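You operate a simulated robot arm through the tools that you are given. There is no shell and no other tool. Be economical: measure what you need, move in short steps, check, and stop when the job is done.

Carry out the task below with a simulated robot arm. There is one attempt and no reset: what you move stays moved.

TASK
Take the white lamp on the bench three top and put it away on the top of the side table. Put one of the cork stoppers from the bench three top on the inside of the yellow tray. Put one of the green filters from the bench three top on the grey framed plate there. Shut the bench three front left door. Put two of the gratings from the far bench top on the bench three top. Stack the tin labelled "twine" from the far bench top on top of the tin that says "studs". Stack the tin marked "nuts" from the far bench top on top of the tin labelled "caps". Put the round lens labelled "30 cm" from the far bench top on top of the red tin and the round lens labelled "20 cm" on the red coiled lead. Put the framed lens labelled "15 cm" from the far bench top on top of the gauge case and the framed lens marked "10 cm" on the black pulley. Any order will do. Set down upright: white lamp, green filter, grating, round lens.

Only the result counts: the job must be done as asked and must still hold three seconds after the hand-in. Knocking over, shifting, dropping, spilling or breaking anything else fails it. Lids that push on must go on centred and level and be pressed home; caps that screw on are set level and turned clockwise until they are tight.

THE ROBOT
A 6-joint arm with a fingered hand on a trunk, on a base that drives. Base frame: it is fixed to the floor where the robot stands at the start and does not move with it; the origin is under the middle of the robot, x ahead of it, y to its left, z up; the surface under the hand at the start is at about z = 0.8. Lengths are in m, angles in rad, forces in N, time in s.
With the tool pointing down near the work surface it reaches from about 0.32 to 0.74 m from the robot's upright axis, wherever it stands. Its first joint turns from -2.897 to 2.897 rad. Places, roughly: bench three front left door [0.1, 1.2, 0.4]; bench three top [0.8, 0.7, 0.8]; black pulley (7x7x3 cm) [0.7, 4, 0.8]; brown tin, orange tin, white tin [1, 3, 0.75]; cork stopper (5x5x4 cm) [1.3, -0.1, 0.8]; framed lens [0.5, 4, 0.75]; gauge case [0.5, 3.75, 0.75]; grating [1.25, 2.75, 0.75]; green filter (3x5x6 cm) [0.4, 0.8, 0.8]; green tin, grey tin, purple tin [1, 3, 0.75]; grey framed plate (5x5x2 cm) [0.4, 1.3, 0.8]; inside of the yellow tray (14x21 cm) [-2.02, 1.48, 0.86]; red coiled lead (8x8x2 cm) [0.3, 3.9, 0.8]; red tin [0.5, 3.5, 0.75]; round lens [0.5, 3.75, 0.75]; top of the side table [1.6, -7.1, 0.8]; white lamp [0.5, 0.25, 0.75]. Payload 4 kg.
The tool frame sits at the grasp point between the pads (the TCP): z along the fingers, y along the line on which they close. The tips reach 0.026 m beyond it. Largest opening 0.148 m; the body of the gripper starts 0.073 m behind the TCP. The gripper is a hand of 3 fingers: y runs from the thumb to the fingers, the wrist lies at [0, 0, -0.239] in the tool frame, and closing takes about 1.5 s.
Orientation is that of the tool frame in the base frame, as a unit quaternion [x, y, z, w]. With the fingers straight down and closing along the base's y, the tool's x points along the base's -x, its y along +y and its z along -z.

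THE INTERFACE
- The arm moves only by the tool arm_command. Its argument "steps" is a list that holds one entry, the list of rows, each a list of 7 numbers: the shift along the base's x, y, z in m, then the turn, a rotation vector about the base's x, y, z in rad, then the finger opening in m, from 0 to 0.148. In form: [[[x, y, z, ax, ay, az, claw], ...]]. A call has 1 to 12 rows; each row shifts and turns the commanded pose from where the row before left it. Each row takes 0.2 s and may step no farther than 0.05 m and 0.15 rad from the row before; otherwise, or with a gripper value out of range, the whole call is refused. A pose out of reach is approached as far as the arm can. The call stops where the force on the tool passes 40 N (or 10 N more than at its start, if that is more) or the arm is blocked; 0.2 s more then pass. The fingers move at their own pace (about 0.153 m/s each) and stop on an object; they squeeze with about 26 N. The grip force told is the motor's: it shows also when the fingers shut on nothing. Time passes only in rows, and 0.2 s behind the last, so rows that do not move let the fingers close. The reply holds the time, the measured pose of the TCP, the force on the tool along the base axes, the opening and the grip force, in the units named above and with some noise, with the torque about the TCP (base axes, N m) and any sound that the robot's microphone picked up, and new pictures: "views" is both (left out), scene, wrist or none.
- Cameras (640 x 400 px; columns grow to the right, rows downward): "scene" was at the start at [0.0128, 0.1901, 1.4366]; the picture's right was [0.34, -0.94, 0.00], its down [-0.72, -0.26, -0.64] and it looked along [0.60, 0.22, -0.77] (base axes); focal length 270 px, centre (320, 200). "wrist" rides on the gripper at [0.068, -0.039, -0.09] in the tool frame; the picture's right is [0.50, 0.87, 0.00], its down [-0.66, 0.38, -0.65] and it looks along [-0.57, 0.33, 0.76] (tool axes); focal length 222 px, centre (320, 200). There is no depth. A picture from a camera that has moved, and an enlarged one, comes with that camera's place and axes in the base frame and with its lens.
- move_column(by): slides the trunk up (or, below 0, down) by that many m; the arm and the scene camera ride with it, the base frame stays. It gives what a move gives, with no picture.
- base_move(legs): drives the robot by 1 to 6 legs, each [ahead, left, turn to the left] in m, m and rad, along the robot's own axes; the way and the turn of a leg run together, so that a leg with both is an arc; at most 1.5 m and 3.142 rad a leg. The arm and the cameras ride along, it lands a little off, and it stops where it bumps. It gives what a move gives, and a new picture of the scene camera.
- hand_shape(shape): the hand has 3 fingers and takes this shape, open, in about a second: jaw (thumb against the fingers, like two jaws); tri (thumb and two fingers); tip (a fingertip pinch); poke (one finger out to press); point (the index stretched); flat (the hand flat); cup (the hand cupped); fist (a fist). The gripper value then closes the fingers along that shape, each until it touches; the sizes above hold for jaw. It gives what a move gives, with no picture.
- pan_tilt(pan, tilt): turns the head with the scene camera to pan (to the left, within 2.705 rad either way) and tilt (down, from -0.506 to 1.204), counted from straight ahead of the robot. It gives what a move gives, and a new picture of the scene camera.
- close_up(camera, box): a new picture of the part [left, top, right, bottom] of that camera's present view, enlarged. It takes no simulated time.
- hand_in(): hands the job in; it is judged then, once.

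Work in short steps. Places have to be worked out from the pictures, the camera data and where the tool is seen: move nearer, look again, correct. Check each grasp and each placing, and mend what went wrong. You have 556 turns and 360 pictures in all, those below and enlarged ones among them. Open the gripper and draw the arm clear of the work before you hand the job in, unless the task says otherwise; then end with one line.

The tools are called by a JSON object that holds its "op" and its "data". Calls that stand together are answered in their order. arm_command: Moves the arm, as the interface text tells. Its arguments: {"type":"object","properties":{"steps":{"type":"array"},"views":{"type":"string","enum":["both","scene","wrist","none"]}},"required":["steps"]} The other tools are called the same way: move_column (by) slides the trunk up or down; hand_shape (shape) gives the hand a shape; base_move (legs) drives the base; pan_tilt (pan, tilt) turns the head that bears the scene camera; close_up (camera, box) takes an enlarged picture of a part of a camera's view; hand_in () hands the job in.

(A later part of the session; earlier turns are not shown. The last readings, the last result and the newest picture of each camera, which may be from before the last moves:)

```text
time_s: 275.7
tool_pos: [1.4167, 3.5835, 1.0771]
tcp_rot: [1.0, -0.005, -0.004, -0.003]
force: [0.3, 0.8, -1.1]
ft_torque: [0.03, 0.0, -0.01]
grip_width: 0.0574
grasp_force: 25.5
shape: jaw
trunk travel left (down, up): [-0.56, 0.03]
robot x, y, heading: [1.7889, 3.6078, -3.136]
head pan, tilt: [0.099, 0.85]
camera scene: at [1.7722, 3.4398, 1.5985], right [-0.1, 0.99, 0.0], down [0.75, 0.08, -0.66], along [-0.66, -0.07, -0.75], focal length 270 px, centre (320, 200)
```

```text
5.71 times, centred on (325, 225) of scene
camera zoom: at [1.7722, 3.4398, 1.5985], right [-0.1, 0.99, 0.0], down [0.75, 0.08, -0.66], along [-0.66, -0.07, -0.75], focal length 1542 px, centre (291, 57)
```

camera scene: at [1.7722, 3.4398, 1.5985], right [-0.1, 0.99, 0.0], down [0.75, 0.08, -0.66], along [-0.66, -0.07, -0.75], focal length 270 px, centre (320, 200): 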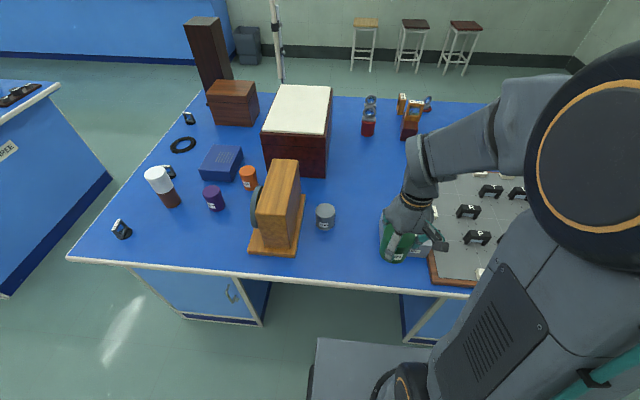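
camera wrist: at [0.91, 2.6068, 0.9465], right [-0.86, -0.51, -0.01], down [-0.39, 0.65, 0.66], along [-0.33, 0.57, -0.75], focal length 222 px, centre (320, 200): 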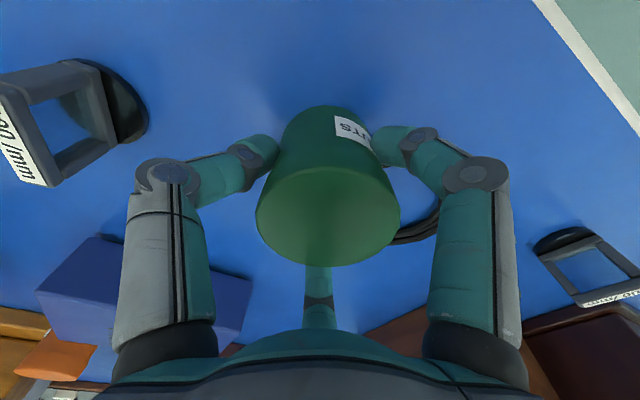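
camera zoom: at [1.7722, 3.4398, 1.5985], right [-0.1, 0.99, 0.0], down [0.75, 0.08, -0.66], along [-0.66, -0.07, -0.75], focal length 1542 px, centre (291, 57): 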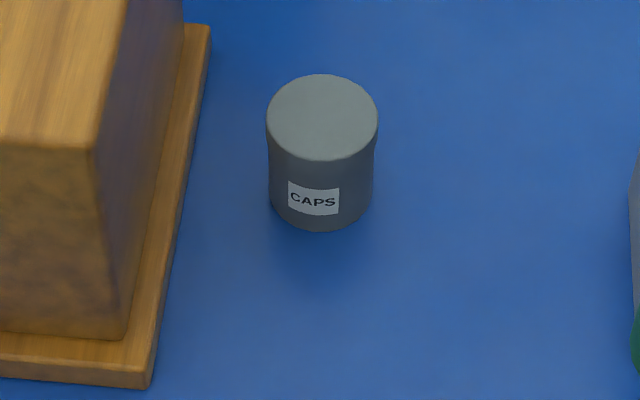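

It is "CAPS", at ≈(1.19, 3.397). Move the nuts tin above it.

{"op": "arm_command", "data": {"steps": [[[-0.0375, -0.03125, 0, 0, 0, 0, 0.03], [-0.0375, -0.03125, 0, 0, 0, 0, 0.03], [-0.0375, -0.03125, 0, 0, 0, 0, 0.03], [-0.0375, -0.03125, 0, 0, 0, 0, 0.03], [-0.0375, -0.03125, 0, 0, 0, 0, 0.03], [-0.0375, -0.03125, 0, 0, 0, 0, 0.03], [0, 0, -0.04, 0, 0, 0, 0.03], [0, 0, -0.04, 0, 0, 0, 0.03]]], "views": "wrist"}}

{"op": "close_up", "data": {"camera": "scene", "box": [260, 150, 380, 260]}}

{"op": "close_up", "data": {"camera": "wrist", "box": [240, 40, 400, 280]}}

```text
time_s: 277.5
tool_pos: [1.1927, 3.3947, 0.9982]
tcp_rot: [1.0, -0.004, -0.004, -0.004]
force: [0.3, 0.6, -1.8]
ft_torque: [-0.01, 0.01, -0.02]
grip_width: 0.0573
grasp_force: 25.6
shape: jaw
trunk travel left (down, up): [-0.56, 0.03]
robot x, y, heading: [1.7887, 3.6057, -3.144]
head pan, tilt: [0.099, 0.85]
camera wrist: at [1.2618, 3.4332, 1.0883], right [0.49, -0.87, -0.01], down [-0.65, -0.38, 0.66], along [-0.58, -0.32, -0.75], focal length 222 px, centre (320, 200)
```

wrist: 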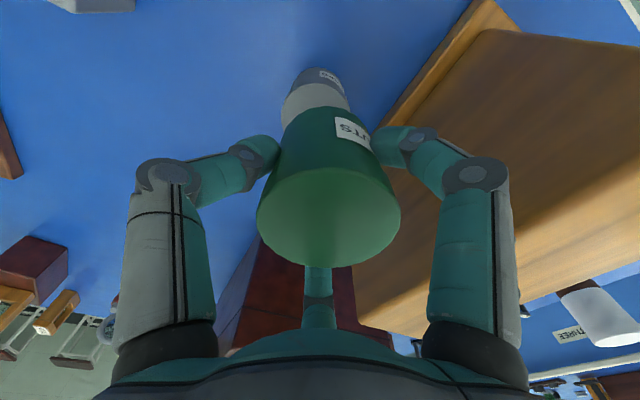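

```text
3.64 times, centred on (320, 205) of scene
camera zoom: at [1.7721, 3.4397, 1.5985], right [-0.1, 0.99, 0.0], down [0.75, 0.08, -0.66], along [-0.66, -0.07, -0.75], focal length 982 px, centre (320, 182)
```

zoom: 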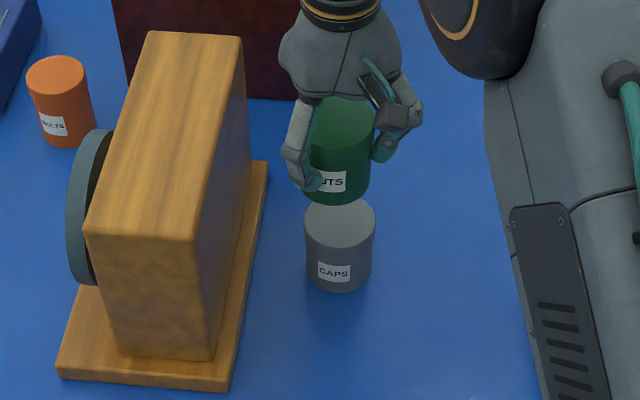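

```text
1.67 times, centred on (320, 160) of wrist
camera zoom: at [1.2618, 3.4332, 1.0883], right [0.49, -0.87, -0.01], down [-0.65, -0.38, 0.66], along [-0.58, -0.32, -0.75], focal length 370 px, centre (320, 267)
```

zoom: 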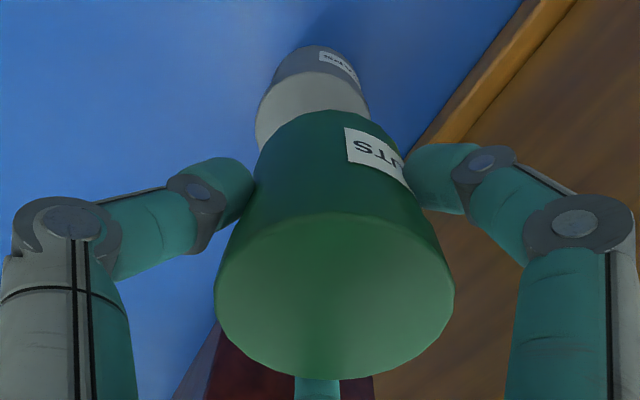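

Need about +6 mm in y; the x-direction is ambiguous. Lower closer and re-evaluate.

{"op": "arm_command", "data": {"steps": [[[0, 0.006, -0.03, 0, 0, 0, 0.03], [0, 0, -0.02, 0, 0, 0, 0.03], [0, 0, 0, 0, 0, 0, 0.03]]], "views": "none"}}

{"op": "close_up", "data": {"camera": "scene", "box": [285, 170, 365, 250]}}

{"op": "close_up", "data": {"camera": "wrist", "box": [260, 60, 380, 240]}}

```text
time_s: 278.3
tool_pos: [1.1932, 3.401, 0.9474]
tcp_rot: [1.0, -0.005, -0.003, -0.003]
force: [-0.1, -0.2, -2.2]
ft_torque: [0.05, 0.0, -0.01]
grip_width: 0.0572
grasp_force: 26.1
shape: jaw
trunk travel left (down, up): [-0.56, 0.03]
robot x, y, heading: [1.7873, 3.606, -3.143]
head pan, tilt: [0.099, 0.85]
```

```text
5.00 times, centred on (325, 210) of scene
camera zoom: at [1.7722, 3.4395, 1.5985], right [-0.1, 0.99, 0.0], down [0.75, 0.08, -0.66], along [-0.66, -0.07, -0.75], focal length 1350 px, centre (295, 150)
```

zoom: 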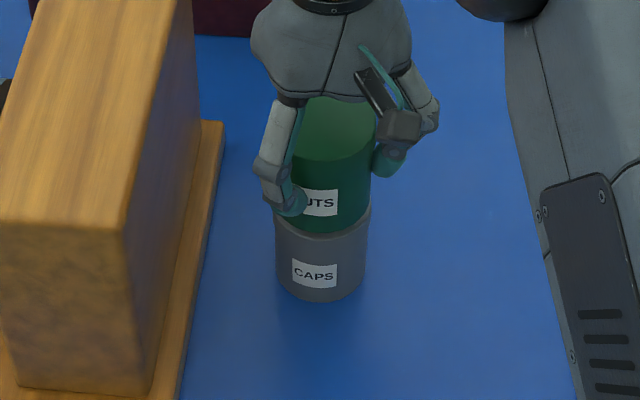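

```text
2.22 times, centred on (320, 150) of wrist
camera zoom: at [1.2621, 3.439, 1.0377], right [0.49, -0.87, -0.01], down [-0.65, -0.38, 0.66], along [-0.57, -0.32, -0.75], focal length 494 px, centre (320, 311)
```

zoom: 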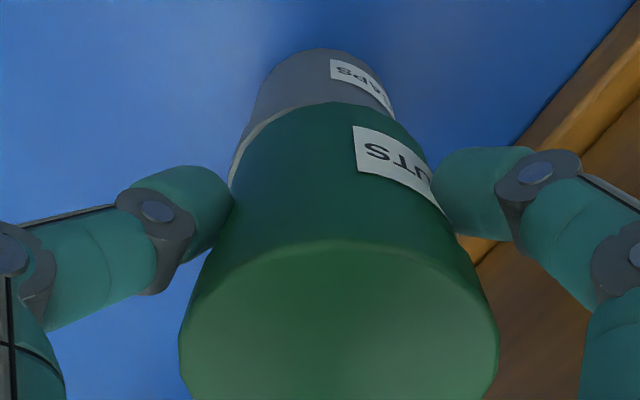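

Fine: shift (-4, +2) mm, then lower to contact.

{"op": "arm_command", "data": {"steps": [[[-0.004, 0.002, 0, 0, 0, 0, 0.03], [0, 0, -0.006, 0, 0, 0, 0.03], [0, 0, -0.003, 0, 0, 0, 0.03], [0, 0, -0.002, 0, 0, 0, 0.03]]], "views": "none"}}

{"op": "close_up", "data": {"camera": "scene", "box": [285, 170, 365, 250]}}

{"op": "close_up", "data": {"camera": "wrist", "box": [260, 60, 380, 240]}}

```text
time_s: 279.3
tool_pos: [1.1883, 3.4034, 0.9361]
tcp_rot: [1.0, -0.004, -0.003, -0.003]
force: [-0.1, 0.9, -1.8]
ft_torque: [0.0, 0.02, -0.01]
grip_width: 0.0571
grasp_force: 26.4
shape: jaw
trunk travel left (down, up): [-0.56, 0.03]
robot x, y, heading: [1.7859, 3.6031, -3.14]
head pan, tilt: [0.099, 0.85]
```

```text
5.00 times, centred on (325, 210) of scene
camera zoom: at [1.7721, 3.4396, 1.5985], right [-0.1, 0.99, 0.0], down [0.75, 0.08, -0.66], along [-0.66, -0.07, -0.75], focal length 1350 px, centre (295, 150)
```

zoom: 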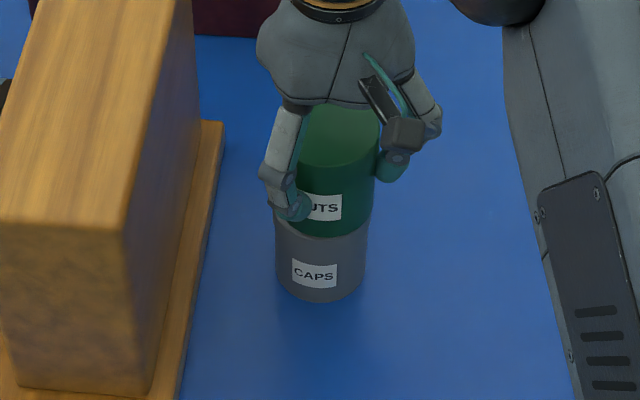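

```text
2.22 times, centred on (320, 150) of wrist
camera zoom: at [1.2574, 3.4416, 1.0271], right [0.49, -0.87, -0.01], down [-0.65, -0.38, 0.66], along [-0.57, -0.32, -0.75], focal length 494 px, centre (320, 311)
```

zoom: 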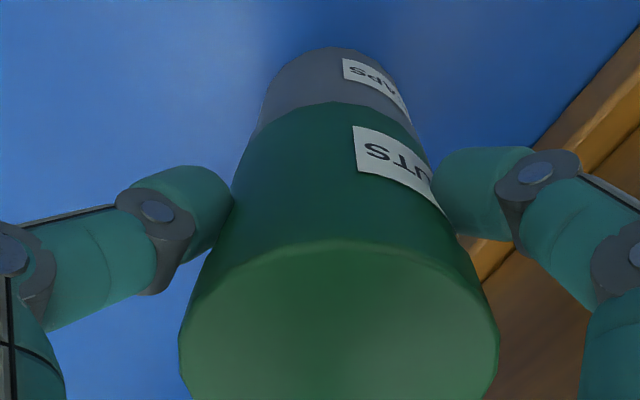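

Nearly aligned; nudge -2 mm in y and make contact.

{"op": "arm_command", "data": {"steps": [[[0, -0.002, 0, 0, 0, 0, 0.03], [0, 0, -0.002, 0, 0, 0, 0.03], [0, 0, -0.002, 0, 0, 0, 0.03]]], "views": "none"}}

```text
time_s: 280.1
tool_pos: [1.1882, 3.4021, 0.9333]
tcp_rot: [1.0, -0.004, -0.004, -0.004]
force: [0.5, 0.3, -2.1]
ft_torque: [0.02, -0.01, 0.01]
grip_width: 0.0571
grasp_force: 26.1
shape: jaw
trunk travel left (down, up): [-0.56, 0.03]
robot x, y, heading: [1.789, 3.6076, -3.142]
head pan, tilt: [0.099, 0.85]
```

{"op": "arm_command", "data": {"steps": [[[0, 0, -0.002, 0, 0, 0, 0.03], [0, 0, -0.002, 0, 0, 0, 0.03], [0, 0, 0, 0, 0, 0, 0.03]]], "views": "none"}}

{"op": "close_up", "data": {"camera": "scene", "box": [285, 170, 365, 250]}}

```text
time_s: 280.9
tool_pos: [1.1874, 3.4006, 0.9304]
tcp_rot: [1.0, -0.005, -0.005, -0.002]
force: [-0.9, 0.1, 10.4]
ft_torque: [-0.03, -0.06, 0.01]
grip_width: 0.0573
grasp_force: 26.5
shape: jaw
trunk travel left (down, up): [-0.56, 0.03]
robot x, y, heading: [1.7896, 3.6079, -3.141]
head pan, tilt: [0.099, 0.85]
```

```text
5.00 times, centred on (325, 210) of scene
camera zoom: at [1.773, 3.44, 1.5987], right [-0.1, 0.99, 0.0], down [0.75, 0.07, -0.66], along [-0.66, -0.07, -0.75], focal length 1350 px, centre (295, 150)
```

zoom: 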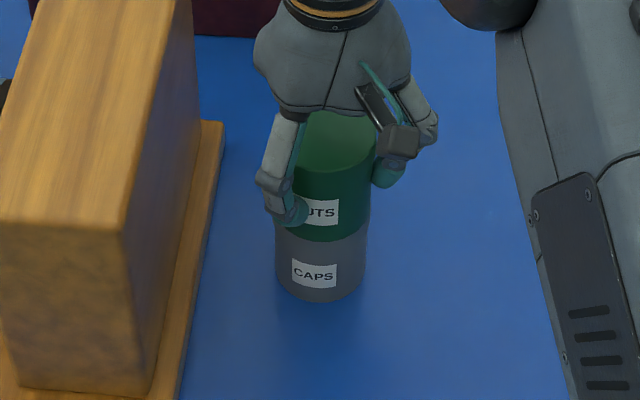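

Contact and well aligned. Release and rise.

{"op": "arm_command", "data": {"steps": [[[0, 0, 0.001, 0, 0, 0, 0.05], [0, 0, 0, 0, 0, 0, 0.07], [0, 0, 0, 0, 0, 0, 0.09], [0, 0, 0, 0, 0, 0, 0.1], [0, 0, 0.03, 0, 0, 0, 0.1], [0, 0, 0.04, 0, 0, 0, 0.1], [0, 0, 0.04, 0, 0, 0, 0.1], [0.04, 0.02, 0, 0, 0, 0, 0.1]]], "views": "wrist"}}

{"op": "close_up", "data": {"camera": "scene", "box": [285, 170, 365, 250]}}

```text
time_s: 282.7
tool_pos: [1.2284, 3.4194, 1.0396]
tcp_rot: [1.0, -0.005, -0.005, -0.003]
force: [-0.7, 0.8, -0.2]
ft_torque: [0.02, -0.03, -0.02]
grip_width: 0.0992
grasp_force: 0.1
shape: jaw
trunk travel left (down, up): [-0.56, 0.03]
robot x, y, heading: [1.7889, 3.6021, -3.14]
head pan, tilt: [0.099, 0.85]
camera wrist: at [1.2985, 3.4574, 1.1299], right [0.49, -0.87, -0.01], down [-0.65, -0.38, 0.66], along [-0.58, -0.32, -0.75], focal length 222 px, centre (320, 200)
```

wrist: 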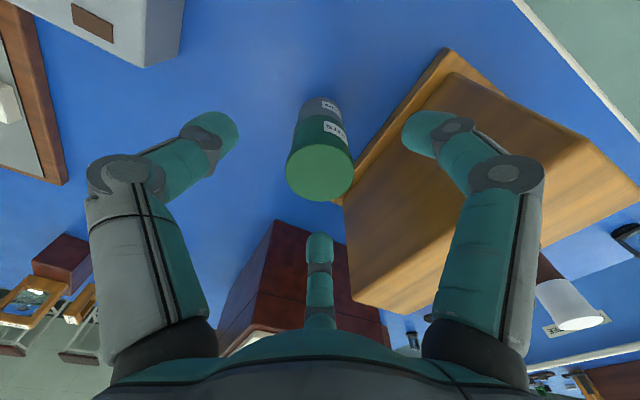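

```text
5.00 times, centred on (325, 210) of scene
camera zoom: at [1.7726, 3.4398, 1.5985], right [-0.1, 0.99, 0.0], down [0.75, 0.08, -0.66], along [-0.66, -0.07, -0.75], focal length 1350 px, centre (295, 150)
```

zoom: 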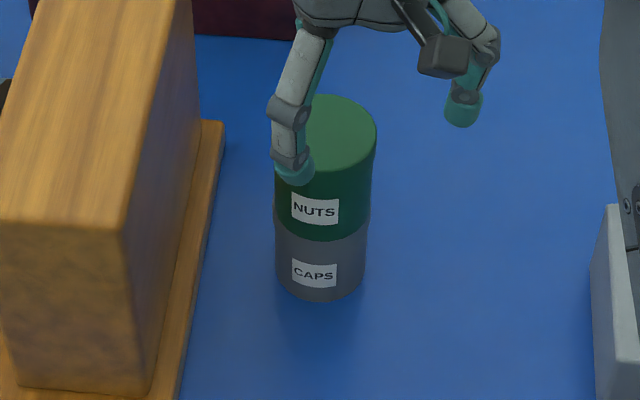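

Nuts are on caps. Retract and drive back to the gap, facing the far bench, for the gratings.

{"op": "arm_command", "data": {"steps": [[[0.038, 0.03, 0, 0, 0, 0, 0.1], [0.038, 0.03, 0, 0, 0, 0, 0.1], [0.038, 0.03, 0, 0, 0, 0, 0.1], [0.038, 0.03, 0, 0, 0, 0, 0.1], [0.038, 0.03, 0, 0, 0, 0, 0.1]]], "views": "none"}}

{"op": "base_move", "data": {"legs": [[0, 1.5, 0], [0, 0, -1.5708], [0, 0.62, 0], [0.1, 0, 0]]}}

{"op": "pan_tilt", "data": {"pan": 0.1, "tilt": 0.95}}

{"op": "close_up", "data": {"camera": "wrist", "box": [0, 0, 640, 400]}}

```text
time_s: 283.9
tool_pos: [1.4186, 3.5686, 1.0426]
tcp_rot: [1.0, -0.004, -0.004, -0.003]
force: [-0.7, 0.0, 0.0]
ft_torque: [0.01, -0.01, 0.05]
grip_width: 0.0997
grasp_force: 0.0
shape: jaw
trunk travel left (down, up): [-0.56, 0.03]
robot x, y, heading: [1.7894, 3.602, -3.136]
head pan, tilt: [0.099, 0.85]
```

```text
time_s: 299.0
tool_pos: [1.1201, 2.6001, 1.0415]
tcp_rot: [-0.686, 0.727, -0.001, 0.004]
force: [0.6, 0.4, 0.0]
ft_torque: [0.01, 0.01, -0.02]
grip_width: 0.0997
grasp_force: 0.0
shape: jaw
trunk travel left (down, up): [-0.56, 0.03]
robot x, y, heading: [1.1363, 2.2245, 1.521]
head pan, tilt: [0.099, 0.85]
camera scene: at [0.9734, 2.2547, 1.5985], right [1.0, 0.05, 0.0], down [0.04, -0.75, -0.66], along [-0.03, 0.66, -0.75], focal length 270 px, centre (320, 200)
```

scene: 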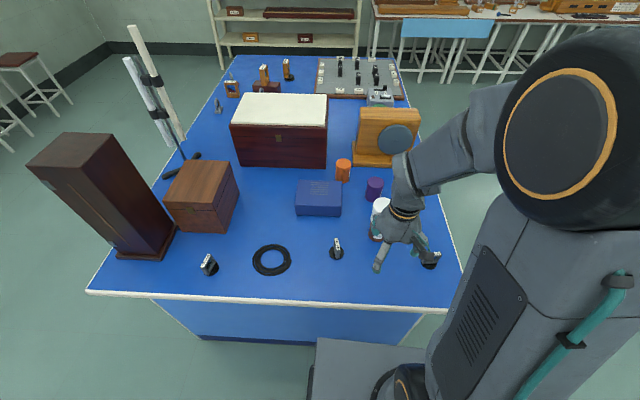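

```text
time_s: 299.6
tool_pos: [1.1217, 2.5987, 1.0423]
tcp_rot: [-0.687, 0.727, 0.0, 0.005]
force: [0.5, -0.1, 0.0]
ft_torque: [-0.02, -0.03, 0.03]
grip_width: 0.0998
grasp_force: 0.0
shape: jaw
trunk travel left (down, up): [-0.56, 0.03]
robot x, y, heading: [1.139, 2.2257, 1.524]
head pan, tilt: [0.099, 0.949]
camera scene: at [0.9736, 2.2486, 1.591], right [1.0, 0.05, 0.0], down [0.04, -0.81, -0.58], along [-0.03, 0.58, -0.81], focal length 270 px, centre (320, 200)
```

scene: 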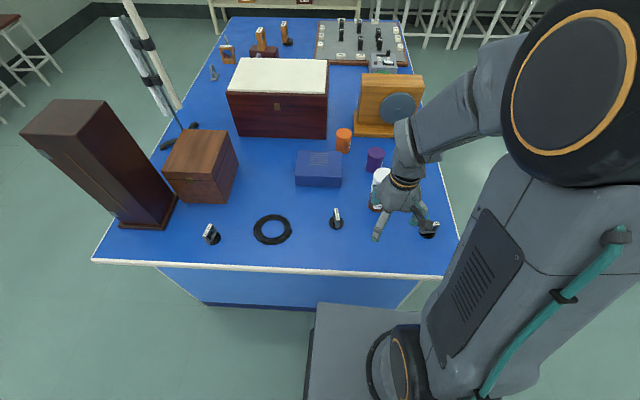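

```text
1.00 times, centred on (320, 200) of wrist (not enlarged: the box is as wide or as high as the picture)
camera zoom: at [1.1567, 2.5286, 1.1331], right [-0.89, -0.45, -0.01], down [-0.34, 0.67, 0.66], along [-0.29, 0.59, -0.75], focal length 222 px, centre (320, 200)
```

zoom: 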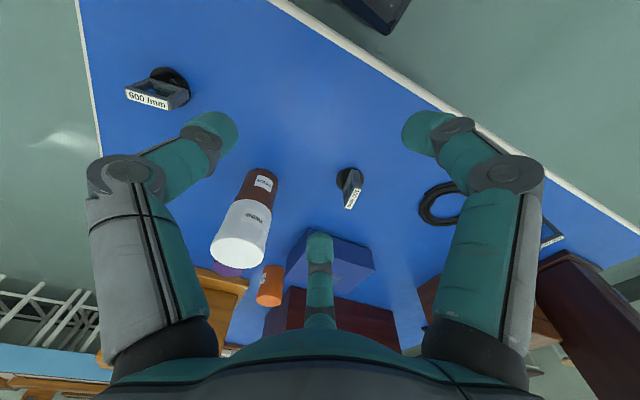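

Zoom on the 100/mm grating for its orientation.

{"op": "close_up", "data": {"camera": "scene", "box": [310, 190, 370, 240]}}

{"op": "close_up", "data": {"camera": "wrist", "box": [310, 140, 400, 230]}}

```text
8.00 times, centred on (340, 215) of scene
camera zoom: at [0.9736, 2.2486, 1.591], right [1.0, 0.05, 0.0], down [0.04, -0.81, -0.58], along [-0.03, 0.58, -0.81], focal length 2159 px, centre (160, 80)
```

zoom: 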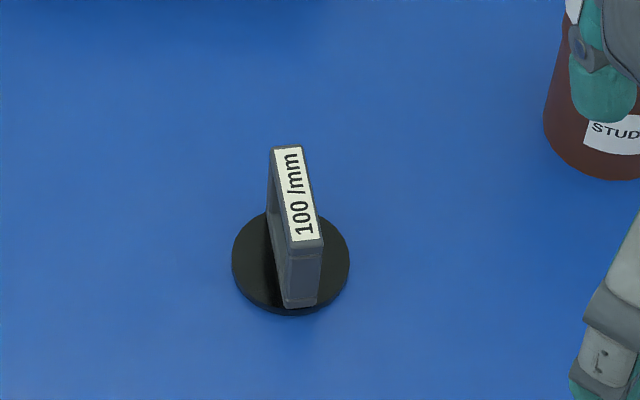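

```text
4.44 times, centred on (355, 185) of wrist
camera zoom: at [1.1567, 2.5286, 1.1331], right [-0.89, -0.45, -0.01], down [-0.34, 0.67, 0.66], along [-0.29, 0.59, -0.75], focal length 987 px, centre (164, 267)
```

zoom: 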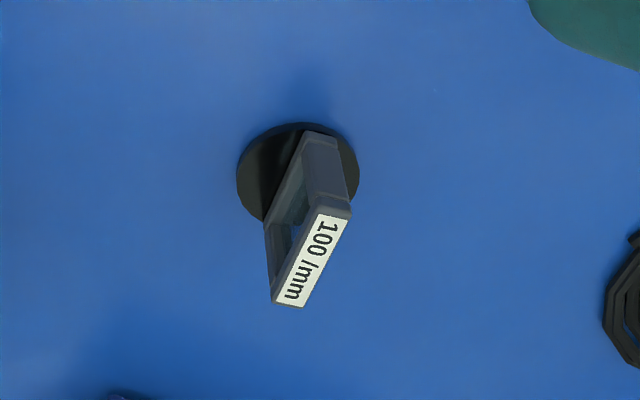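

Grating centre (1.004, 2.718), frame ~10° off the y axis. Move above with yaw +0.22 and descend.

{"op": "arm_command", "data": {"steps": [[[-0.0295, 0.03, 0, 0, 0, 0.11, 0.11], [-0.0295, 0.03, 0, 0, 0, 0.11, 0.11], [-0.0295, 0.03, 0, 0, 0, 0, 0.11], [-0.0295, 0.03, 0, 0, 0, 0, 0.11], [0, 0, -0.05, 0, 0, 0, 0.11], [0, 0, -0.05, 0, 0, 0, 0.11]]], "views": "wrist"}}

{"op": "close_up", "data": {"camera": "wrist", "box": [260, 60, 380, 180]}}

```text
time_s: 301.0
tool_pos: [1.0039, 2.7157, 0.9433]
tcp_rot: [0.763, -0.647, -0.003, -0.005]
force: [0.1, 0.0, 0.4]
ft_torque: [0.03, -0.01, -0.02]
grip_width: 0.1097
grasp_force: 0.1
shape: jaw
trunk travel left (down, up): [-0.56, 0.03]
robot x, y, heading: [1.1397, 2.2221, 1.526]
head pan, tilt: [0.099, 0.949]
camera wrist: at [1.0534, 2.6546, 1.0331], right [-0.77, -0.63, -0.01], down [-0.48, 0.58, 0.66], along [-0.41, 0.51, -0.75], focal length 222 px, centre (320, 200)
```

wrist: 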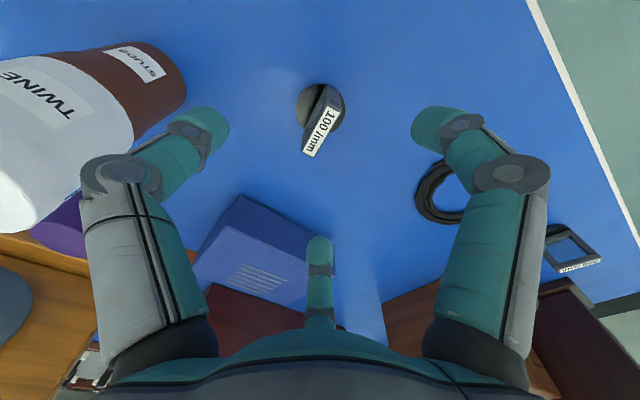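

```text
3.33 times, centred on (320, 120) of wrist
camera zoom: at [1.0534, 2.6546, 1.0331], right [-0.77, -0.63, -0.01], down [-0.48, 0.58, 0.66], along [-0.41, 0.51, -0.75], focal length 740 px, centre (320, 467)
```

zoom: 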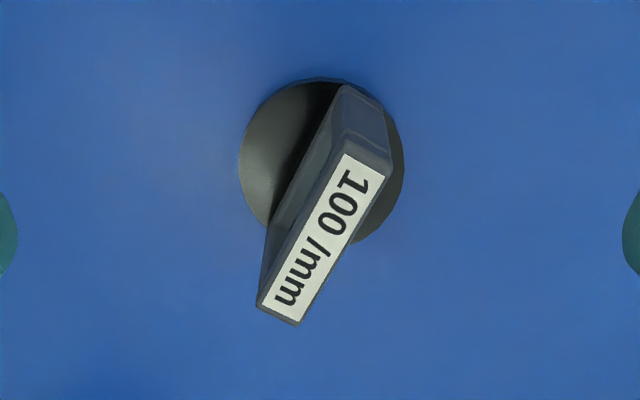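

Perfectly centred. Descend to z≈0.838 and close.

{"op": "arm_command", "data": {"steps": [[[0, 0, -0.05, 0, 0, 0, 0.11], [0, 0, -0.04, 0, 0, 0, 0.11], [0, 0, -0.014, 0, 0, 0, 0.11], [0, 0, 0, 0, 0, 0, 0.07], [0, 0, 0, 0, 0, 0, 0.04], [0, 0, 0, 0, 0, 0, 0.01], [0, 0, 0, 0, 0, 0, 0.0], [0, 0, 0, 0, 0, 0, 0.0]]], "views": "wrist"}}

```text
time_s: 302.8
tool_pos: [1.0033, 2.7191, 0.8383]
tcp_rot: [0.762, -0.647, 0.0, -0.005]
force: [-1.1, 0.5, 0.5]
ft_torque: [-0.02, -0.02, -0.02]
grip_width: 0.0117
grasp_force: 25.7
shape: jaw
trunk travel left (down, up): [-0.56, 0.03]
robot x, y, heading: [1.143, 2.2242, 1.52]
head pan, tilt: [0.099, 0.949]
camera wrist: at [1.0535, 2.6573, 0.9293], right [-0.77, -0.63, -0.01], down [-0.48, 0.58, 0.66], along [-0.41, 0.51, -0.75], focal length 222 px, centre (320, 200)
```

wrist: 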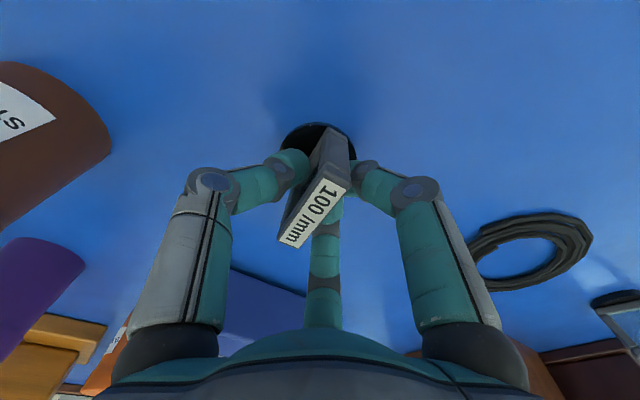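

Gripped (1.2 cm). Lift, retract, back up to the gap's middle and turn around toward bench three.

{"op": "arm_command", "data": {"steps": [[[0, 0, 0.04, 0, 0, 0, 0.0], [0, 0, 0.05, 0, 0, 0, 0.0], [0, 0, 0.05, 0, 0, 0, 0.0], [0.02, -0.02, 0.04, 0, 0, 0, 0.0], [0.03, -0.03, 0.01, 0, 0, 0, 0.0], [0.03, -0.03, 0.01, 0, 0, 0, 0.0], [0.03, -0.03, 0.01, 0, 0, 0, 0.0]]], "views": "wrist"}}

{"op": "base_move", "data": {"legs": [[-0.14, 0, 0.04], [0, 0, -1.57], [0, 0, -1.57]]}}

{"op": "pan_tilt", "data": {"pan": 0.3, "tilt": 0.8}}

```text
time_s: 304.4
tool_pos: [1.1194, 2.6067, 1.05]
tcp_rot: [0.762, -0.647, -0.001, -0.004]
force: [0.2, 0.0, -0.7]
ft_torque: [0.01, 0.01, -0.03]
grip_width: 0.012
grasp_force: 25.8
shape: jaw
trunk travel left (down, up): [-0.56, 0.03]
robot x, y, heading: [1.1424, 2.2219, 1.53]
head pan, tilt: [0.099, 0.949]
camera wrist: at [1.1684, 2.5465, 1.1404], right [-0.77, -0.63, -0.01], down [-0.48, 0.58, 0.66], along [-0.41, 0.51, -0.75], focal length 222 px, centre (320, 200)
```

wrist: 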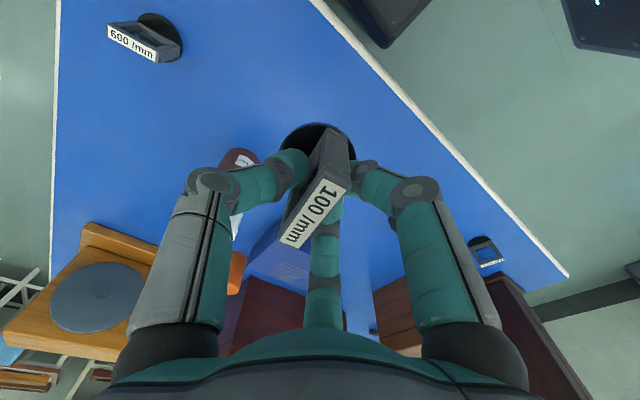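

```text
time_s: 313.5
tool_pos: [1.1655, 1.7005, 1.05]
tcp_rot: [0.642, 0.767, -0.005, 0.0]
force: [1.3, 0.3, -1.1]
ft_torque: [0.0, -0.01, 0.0]
grip_width: 0.0118
grasp_force: 26.5
shape: jaw
trunk travel left (down, up): [-0.56, 0.03]
robot x, y, heading: [1.1341, 2.0853, -1.607]
head pan, tilt: [0.099, 0.949]
camera scene: at [1.3054, 2.0675, 1.591], right [-1.0, -0.07, 0.0], down [-0.05, 0.81, -0.58], along [0.04, -0.58, -0.81], focal length 270 px, centre (320, 200)
```

scene: 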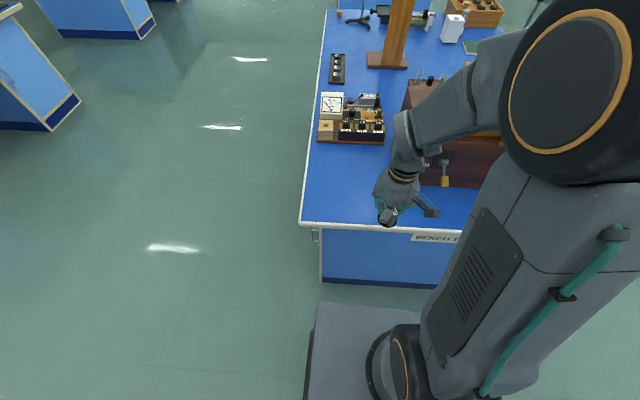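

```text
time_s: 314.2
tool_pos: [1.1653, 1.7001, 1.0501]
tcp_rot: [0.642, 0.767, -0.006, 0.0]
force: [-0.2, 0.0, -0.9]
ft_torque: [-0.01, 0.01, 0.0]
grip_width: 0.0118
grasp_force: 25.9
shape: jaw
trunk travel left (down, up): [-0.56, 0.03]
robot x, y, heading: [1.1348, 2.0876, -1.607]
head pan, tilt: [0.3, 0.799]
camera scene: at [1.3218, 2.0622, 1.6025], right [-0.96, -0.26, 0.0], down [-0.19, 0.69, -0.7], along [0.18, -0.67, -0.72], focal length 270 px, centre (320, 200)
```

scene: 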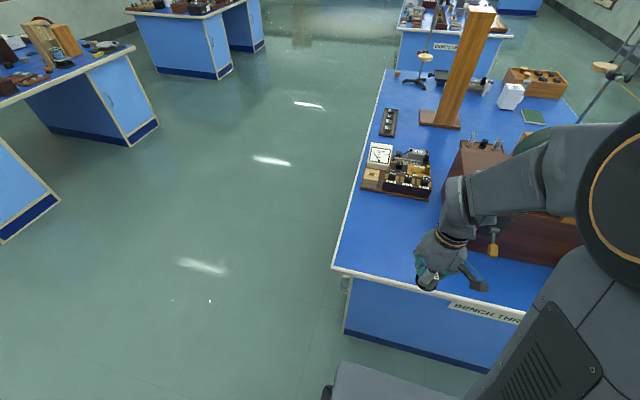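

The free area of bench three is its near corner (x 1.08–1.28, y 1.25–1.6). Carry the grating to (1.20, 1.43) and lower.

{"op": "arm_command", "data": {"steps": [[[0.006, -0.045, 0, 0, 0, 0, 0.0], [0.006, -0.045, 0, 0, 0, 0, 0.0], [0.006, -0.045, 0, 0, 0, 0, 0.0], [0.006, -0.045, 0, 0, 0, 0, 0.0], [0.006, -0.045, 0, 0, 0, 0, 0.0], [0.006, -0.045, 0, 0, 0, 0, 0.0], [0, 0, -0.05, 0, 0, 0, 0.0], [0, 0, -0.05, 0, 0, 0, 0.0], [0, 0, -0.05, 0, 0, 0, 0.0]]], "views": "both"}}

```text
time_s: 316.2
tool_pos: [1.1989, 1.4248, 0.8963]
tcp_rot: [0.642, 0.767, -0.006, 0.001]
force: [-0.1, 0.1, -0.6]
ft_torque: [0.01, 0.0, -0.03]
grip_width: 0.0117
grasp_force: 25.9
shape: jaw
trunk travel left (down, up): [-0.56, 0.03]
robot x, y, heading: [1.1363, 2.0859, -1.605]
head pan, tilt: [0.3, 0.799]
camera scene: at [1.3219, 2.0617, 1.6026], right [-0.96, -0.26, 0.0], down [-0.19, 0.69, -0.7], along [0.18, -0.67, -0.72], focal length 270 px, centre (320, 200)
camera wrist: at [1.1489, 1.4872, 0.9869], right [0.76, 0.64, -0.01], down [0.49, -0.57, 0.66], along [0.42, -0.51, -0.75], focal length 222 px, centre (320, 200)
```

scene: 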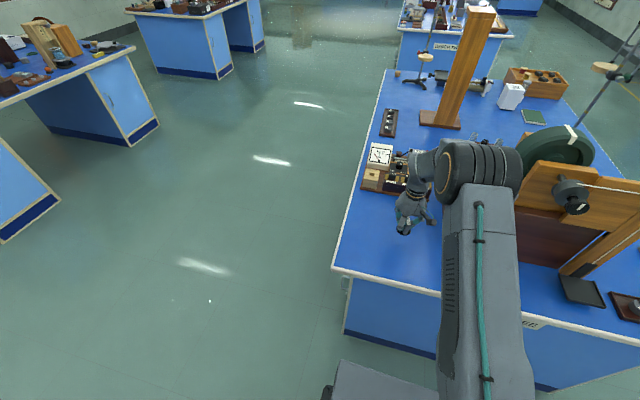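
wrist: 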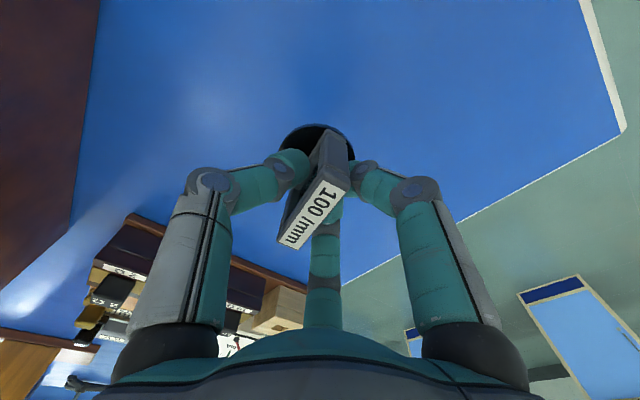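

Clear below. Lower to contact.

{"op": "arm_command", "data": {"steps": [[[0, 0, -0.04, 0, 0, 0, 0.0], [0, 0, -0.01, 0, 0, 0, 0.0], [0, 0, -0.004, 0, 0, 0, 0.0], [0, 0, -0.003, 0, 0, 0, 0.0], [0, 0, -0.002, 0, 0, 0, 0.0]]], "views": "none"}}

```text
time_s: 317.4
tool_pos: [1.1995, 1.4298, 0.841]
tcp_rot: [0.642, 0.767, -0.006, 0.0]
force: [0.7, 0.0, -0.4]
ft_torque: [-0.01, -0.02, 0.0]
grip_width: 0.0118
grasp_force: 26.2
shape: jaw
trunk travel left (down, up): [-0.56, 0.03]
robot x, y, heading: [1.1375, 2.0811, -1.609]
head pan, tilt: [0.3, 0.799]
```

{"op": "arm_command", "data": {"steps": [[[0, 0, -0.002, 0, 0, 0, 0.0], [0, 0, -0.002, 0, 0, 0, 0.0], [0, 0, 0, 0, 0, 0, 0.0]]], "views": "none"}}

```text
time_s: 318.2
tool_pos: [1.2021, 1.43, 0.8377]
tcp_rot: [0.643, 0.766, -0.006, 0.001]
force: [0.7, 0.1, 8.1]
ft_torque: [0.0, 0.02, 0.0]
grip_width: 0.012
grasp_force: 25.7
shape: jaw
trunk travel left (down, up): [-0.56, 0.03]
robot x, y, heading: [1.1354, 2.0859, -1.599]
head pan, tilt: [0.3, 0.799]
```

Contact. Release and rise.

{"op": "arm_command", "data": {"steps": [[[0, 0, 0.001, 0, 0, 0, 0.02], [0, 0, 0, 0, 0, 0, 0.05], [0, 0, 0, 0, 0, 0, 0.08], [0, 0, 0, 0, 0, 0, 0.1], [0, 0, 0.03, 0, 0, 0, 0.1], [0, 0, 0.05, 0, 0, 0, 0.1], [0, 0, 0.05, 0, 0, 0, 0.1], [0, 0.03, 0.04, 0, 0, 0, 0.1]]], "views": "wrist"}}

```text
time_s: 320.0
tool_pos: [1.2024, 1.4612, 1.0126]
tcp_rot: [0.642, 0.767, -0.005, 0.0]
force: [0.2, -0.2, -0.3]
ft_torque: [0.01, 0.02, 0.0]
grip_width: 0.0995
grasp_force: 0.1
shape: jaw
trunk travel left (down, up): [-0.56, 0.03]
robot x, y, heading: [1.1349, 2.0858, -1.606]
head pan, tilt: [0.3, 0.799]
camera wrist: at [1.1538, 1.5231, 1.1029], right [0.76, 0.64, -0.01], down [0.49, -0.57, 0.66], along [0.42, -0.51, -0.76], focal length 222 px, centre (320, 200)
```

wrist: 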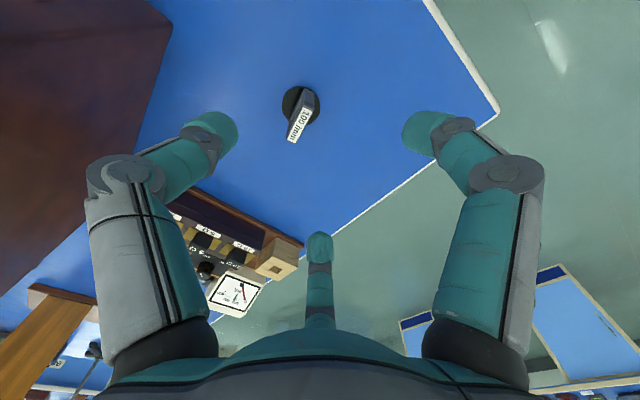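

First grating stands on bench three. Retract and turn back for the 600/mm grating.

{"op": "arm_command", "data": {"steps": [[[-0.006, 0.045, 0.006, 0, 0, 0, 0.1], [-0.006, 0.045, 0.006, 0, 0, 0, 0.1], [-0.006, 0.045, 0.006, 0, 0, 0, 0.1], [-0.006, 0.045, 0.006, 0, 0, 0, 0.1], [-0.006, 0.045, 0.006, 0, 0, 0, 0.1]]], "views": "none"}}

{"op": "base_move", "data": {"legs": [[0, 0, 1.59], [0, 0, 1.59]]}}

{"op": "close_up", "data": {"camera": "wrist", "box": [0, 0, 640, 400]}}

```text
time_s: 321.2
tool_pos: [1.171, 1.686, 1.0412]
tcp_rot: [0.642, 0.766, -0.006, 0.001]
force: [-0.6, -0.1, 0.5]
ft_torque: [0.01, 0.01, 0.01]
grip_width: 0.0993
grasp_force: 0.1
shape: jaw
trunk travel left (down, up): [-0.56, 0.03]
robot x, y, heading: [1.1346, 2.0811, -1.603]
head pan, tilt: [0.3, 0.799]
```

```text
time_s: 329.6
tool_pos: [1.0519, 2.472, 1.0419]
tcp_rot: [0.807, -0.59, 0.0, -0.004]
force: [-0.2, 0.4, -0.5]
ft_torque: [0.04, -0.02, 0.0]
grip_width: 0.0995
grasp_force: 0.0
shape: jaw
trunk travel left (down, up): [-0.56, 0.03]
robot x, y, heading: [1.1357, 2.081, 1.673]
head pan, tilt: [0.3, 0.799]
camera scene: at [0.9515, 2.0845, 1.6025], right [0.92, 0.39, 0.0], down [0.28, -0.66, -0.7], along [-0.27, 0.64, -0.72], focal length 270 px, centre (320, 200)
```

scene: 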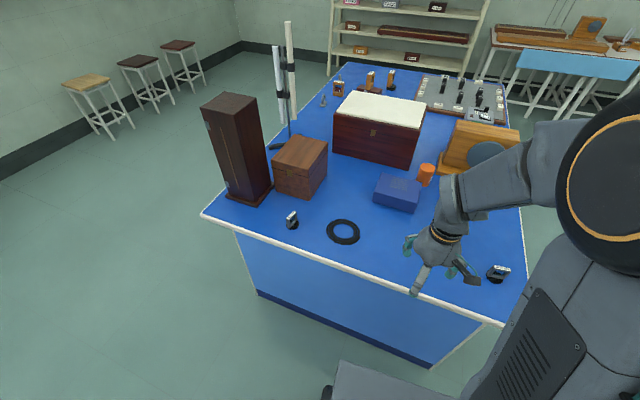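

```text
1.00 times, centred on (320, 200) of wrist (not enlarged: the box is as wide or as high as the picture)
camera zoom: at [1.1089, 2.4191, 1.1319], right [-0.67, -0.74, -0.01], down [-0.56, 0.5, 0.66], along [-0.48, 0.45, -0.75], focal length 222 px, centre (320, 200)
```

zoom: 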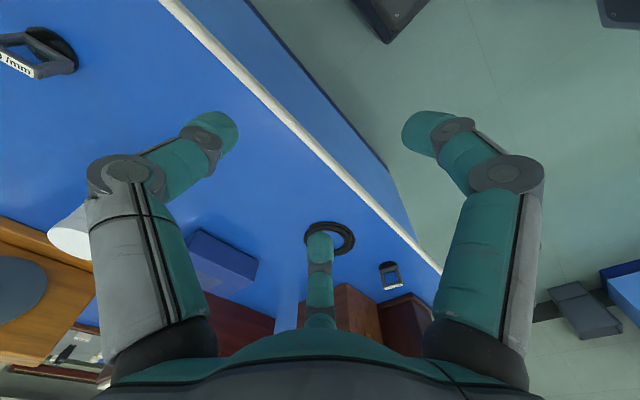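

Zoom on the 600/mm grating.

{"op": "close_up", "data": {"camera": "scene", "box": [470, 250, 530, 300]}}

```text
8.00 times, centred on (500, 275) of scene
camera zoom: at [0.9515, 2.0845, 1.6025], right [0.92, 0.39, 0.0], down [0.28, -0.66, -0.7], along [-0.27, 0.64, -0.72], focal length 2159 px, centre (-1120, -400)
```

zoom: 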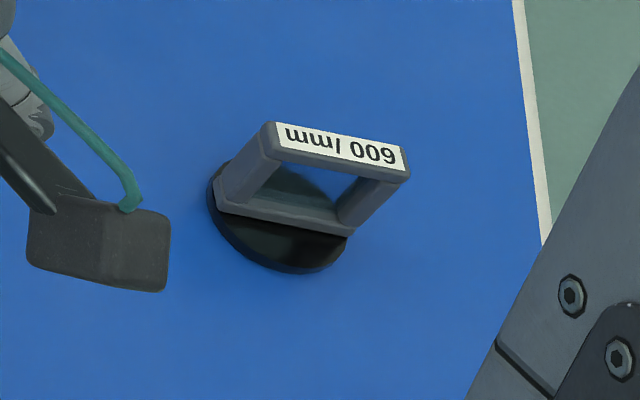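

600/mm grating: centre ≈ (1.302, 2.696), frame along x. Move above with yaw turned to ≈0.13.

{"op": "arm_command", "data": {"steps": [[[0.0208, 0.0175, 0, 0, 0, -0.1454, 0.11], [0.0208, 0.0175, 0, 0, 0, -0.1454, 0.11], [0.0208, 0.0175, 0, 0, 0, -0.1454, 0.11], [0.0208, 0.0175, 0, 0, 0, -0.1454, 0.11], [0.0208, 0.0175, 0, 0, 0, -0.1454, 0.11], [0.0208, 0.0175, 0, 0, 0, -0.1454, 0.11], [0.0208, 0.0175, 0, 0, 0, -0.1454, 0.11], [0.0208, 0.0175, 0, 0, 0, -0.1454, 0.11], [0.0208, 0.0175, 0, 0, 0, -0.1454, 0.11], [0.0208, 0.0175, 0, 0, 0, -0.1454, 0.11], [0.0208, 0.0175, 0, 0, 0, -0.1454, 0.11], [0.0208, 0.0175, 0, 0, 0, -0.1454, 0.11]]], "views": "both"}}

{"op": "close_up", "data": {"camera": "wrist", "box": [240, 40, 400, 180]}}

```text
time_s: 332.2
tool_pos: [1.2991, 2.6804, 1.0411]
tcp_rot: [-0.066, 0.998, -0.003, 0.003]
force: [0.0, -0.3, 0.2]
ft_torque: [0.0, -0.01, -0.01]
grip_width: 0.1096
grasp_force: 0.1
shape: jaw
trunk travel left (down, up): [-0.56, 0.03]
robot x, y, heading: [1.1361, 2.0857, 1.671]
head pan, tilt: [0.3, 0.799]
camera scene: at [0.9517, 2.0848, 1.6026], right [0.92, 0.39, 0.0], down [0.28, -0.66, -0.7], along [-0.27, 0.64, -0.72], focal length 270 px, centre (320, 200)
camera wrist: at [1.2367, 2.6344, 1.1319], right [-0.61, 0.79, -0.01], down [0.59, 0.47, 0.66], along [0.52, 0.39, -0.75], focal length 222 px, centre (320, 200)
```

scene: 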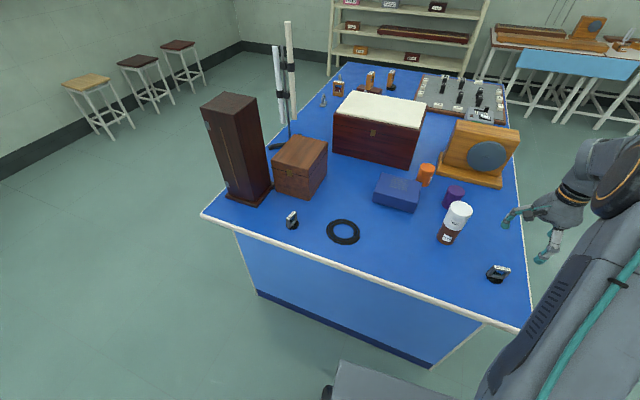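
wrist: 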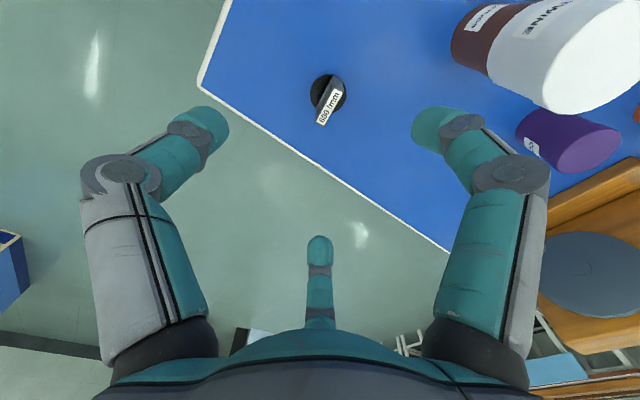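

```text
2.86 times, centred on (320, 110) of wrist
camera zoom: at [1.2367, 2.6344, 1.1319], right [-0.61, 0.79, -0.01], down [0.59, 0.47, 0.66], along [0.52, 0.39, -0.75], focal length 635 px, centre (320, 457)
```

zoom: 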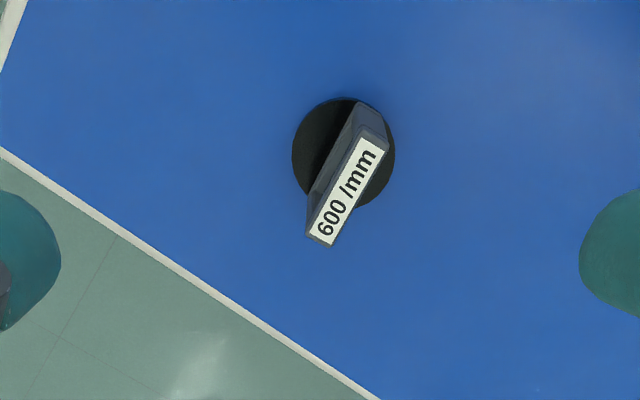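

Centre (1.304, 2.695) confirmed. Adjust, descend to z≈0.838 and close.

{"op": "arm_command", "data": {"steps": [[[0.005, 0.0145, -0.03, 0, 0, 0.02, 0.11], [0, 0, -0.05, 0, 0, 0, 0.11], [0, 0, -0.05, 0, 0, 0, 0.11], [0, 0, -0.05, 0, 0, 0, 0.11], [0, 0, -0.023, 0, 0, 0, 0.11]]], "views": "wrist"}}

```text
time_s: 333.4
tool_pos: [1.3046, 2.7015, 0.8352]
tcp_rot: [-0.078, 0.997, -0.003, 0.004]
force: [0.3, -0.1, 0.8]
ft_torque: [0.01, 0.0, 0.01]
grip_width: 0.1097
grasp_force: 0.0
shape: jaw
trunk travel left (down, up): [-0.56, 0.03]
robot x, y, heading: [1.1382, 2.082, 1.67]
head pan, tilt: [0.3, 0.799]
camera wrist: at [1.2436, 2.6532, 0.9269], right [-0.63, 0.78, -0.01], down [0.58, 0.48, 0.66], along [0.52, 0.41, -0.75], focal length 222 px, centre (320, 200)
```

wrist: 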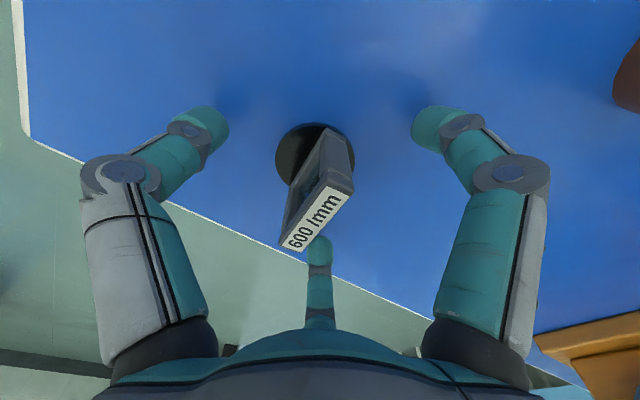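

Small correction and close.

{"op": "arm_command", "data": {"steps": [[[0, -0.004, 0.003, 0, 0, 0, 0.09], [0, 0, 0, 0, 0, 0, 0.06], [0, 0, 0, 0, 0, 0, 0.03], [0, 0, 0, 0, 0, 0, 0.0], [0, 0, 0, 0, 0, 0, 0.0], [0, 0, 0, 0, 0, 0, 0.0]]], "views": "wrist"}}

```text
time_s: 334.8
tool_pos: [1.3059, 2.6956, 0.8406]
tcp_rot: [-0.077, 0.997, -0.003, 0.004]
force: [-0.1, 0.4, 0.5]
ft_torque: [0.0, 0.02, -0.01]
grip_width: 0.0145
grasp_force: 26.2
shape: jaw
trunk travel left (down, up): [-0.56, 0.03]
robot x, y, heading: [1.1365, 2.0817, 1.667]
head pan, tilt: [0.3, 0.799]
camera wrist: at [1.2441, 2.6477, 0.9316], right [-0.63, 0.78, -0.01], down [0.58, 0.48, 0.66], along [0.52, 0.41, -0.75], focal length 222 px, centre (320, 200)
```

wrist: 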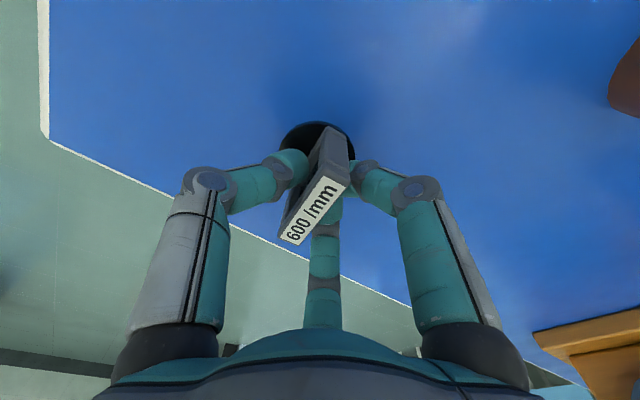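

Gripped. Lift, retract, turn back to bench three.

{"op": "arm_command", "data": {"steps": [[[0, 0, 0.04, 0, 0, 0, 0.0], [0, 0, 0.05, 0, 0, 0, 0.0], [0, 0, 0.05, 0, 0, 0, 0.0], [0, 0, 0.05, 0, 0, 0, 0.0], [-0.03, -0.035, 0.003, 0, 0, 0, 0.0], [-0.03, -0.035, 0.003, 0, 0, 0, 0.0], [-0.03, -0.035, 0.003, 0, 0, 0, 0.0], [-0.03, -0.035, 0.003, 0, 0, 0, 0.0], [-0.03, -0.035, 0.003, 0, 0, 0, 0.0], [-0.03, -0.035, 0.003, 0, 0, 0, 0.0]]], "views": "none"}}

{"op": "base_move", "data": {"legs": [[0, 0, -1.62], [0, 0, -1.62]]}}

{"op": "close_up", "data": {"camera": "wrist", "box": [0, 0, 640, 400]}}

```text
time_s: 337.0
tool_pos: [1.1258, 2.4838, 1.0491]
tcp_rot: [-0.078, 0.997, -0.002, 0.005]
force: [-0.2, -0.2, -0.6]
ft_torque: [0.02, -0.01, -0.01]
grip_width: 0.0144
grasp_force: 26.1
shape: jaw
trunk travel left (down, up): [-0.56, 0.03]
robot x, y, heading: [1.1357, 2.0817, 1.67]
head pan, tilt: [0.3, 0.799]
```

```text
time_s: 345.3
tool_pos: [1.102, 1.6823, 1.0497]
tcp_rot: [1.0, 0.021, -0.003, -0.004]
force: [-0.6, 0.8, -1.3]
ft_torque: [-0.04, 0.02, 0.01]
grip_width: 0.0139
grasp_force: 25.8
shape: jaw
trunk travel left (down, up): [-0.56, 0.03]
robot x, y, heading: [1.1372, 2.0829, -1.587]
head pan, tilt: [0.3, 0.799]
camera scene: at [1.3223, 2.0656, 1.6025], right [-0.96, -0.28, 0.0], down [-0.2, 0.69, -0.7], along [0.2, -0.67, -0.72], focal length 270 px, centre (320, 200)
```

scene: 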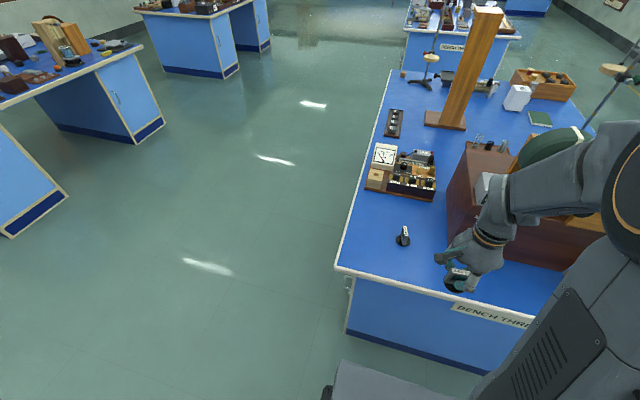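

```text
1.00 times, centred on (320, 200) of wrist (not enlarged: the box is as wide or as high as the picture)
camera zoom: at [1.1699, 1.7238, 1.1403], right [0.54, -0.84, -0.01], down [-0.63, -0.41, 0.66], along [-0.56, -0.35, -0.75], focal length 222 px, centre (320, 200)
```

zoom: 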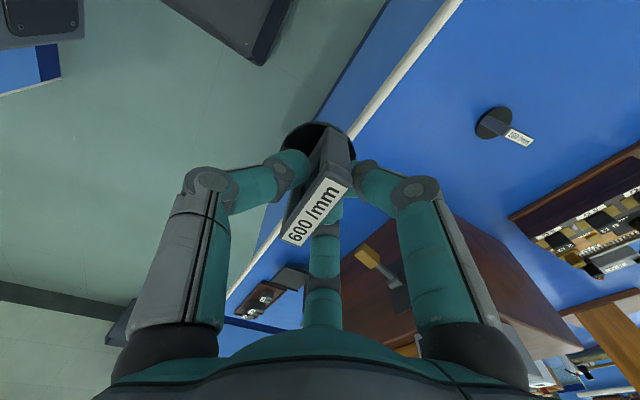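

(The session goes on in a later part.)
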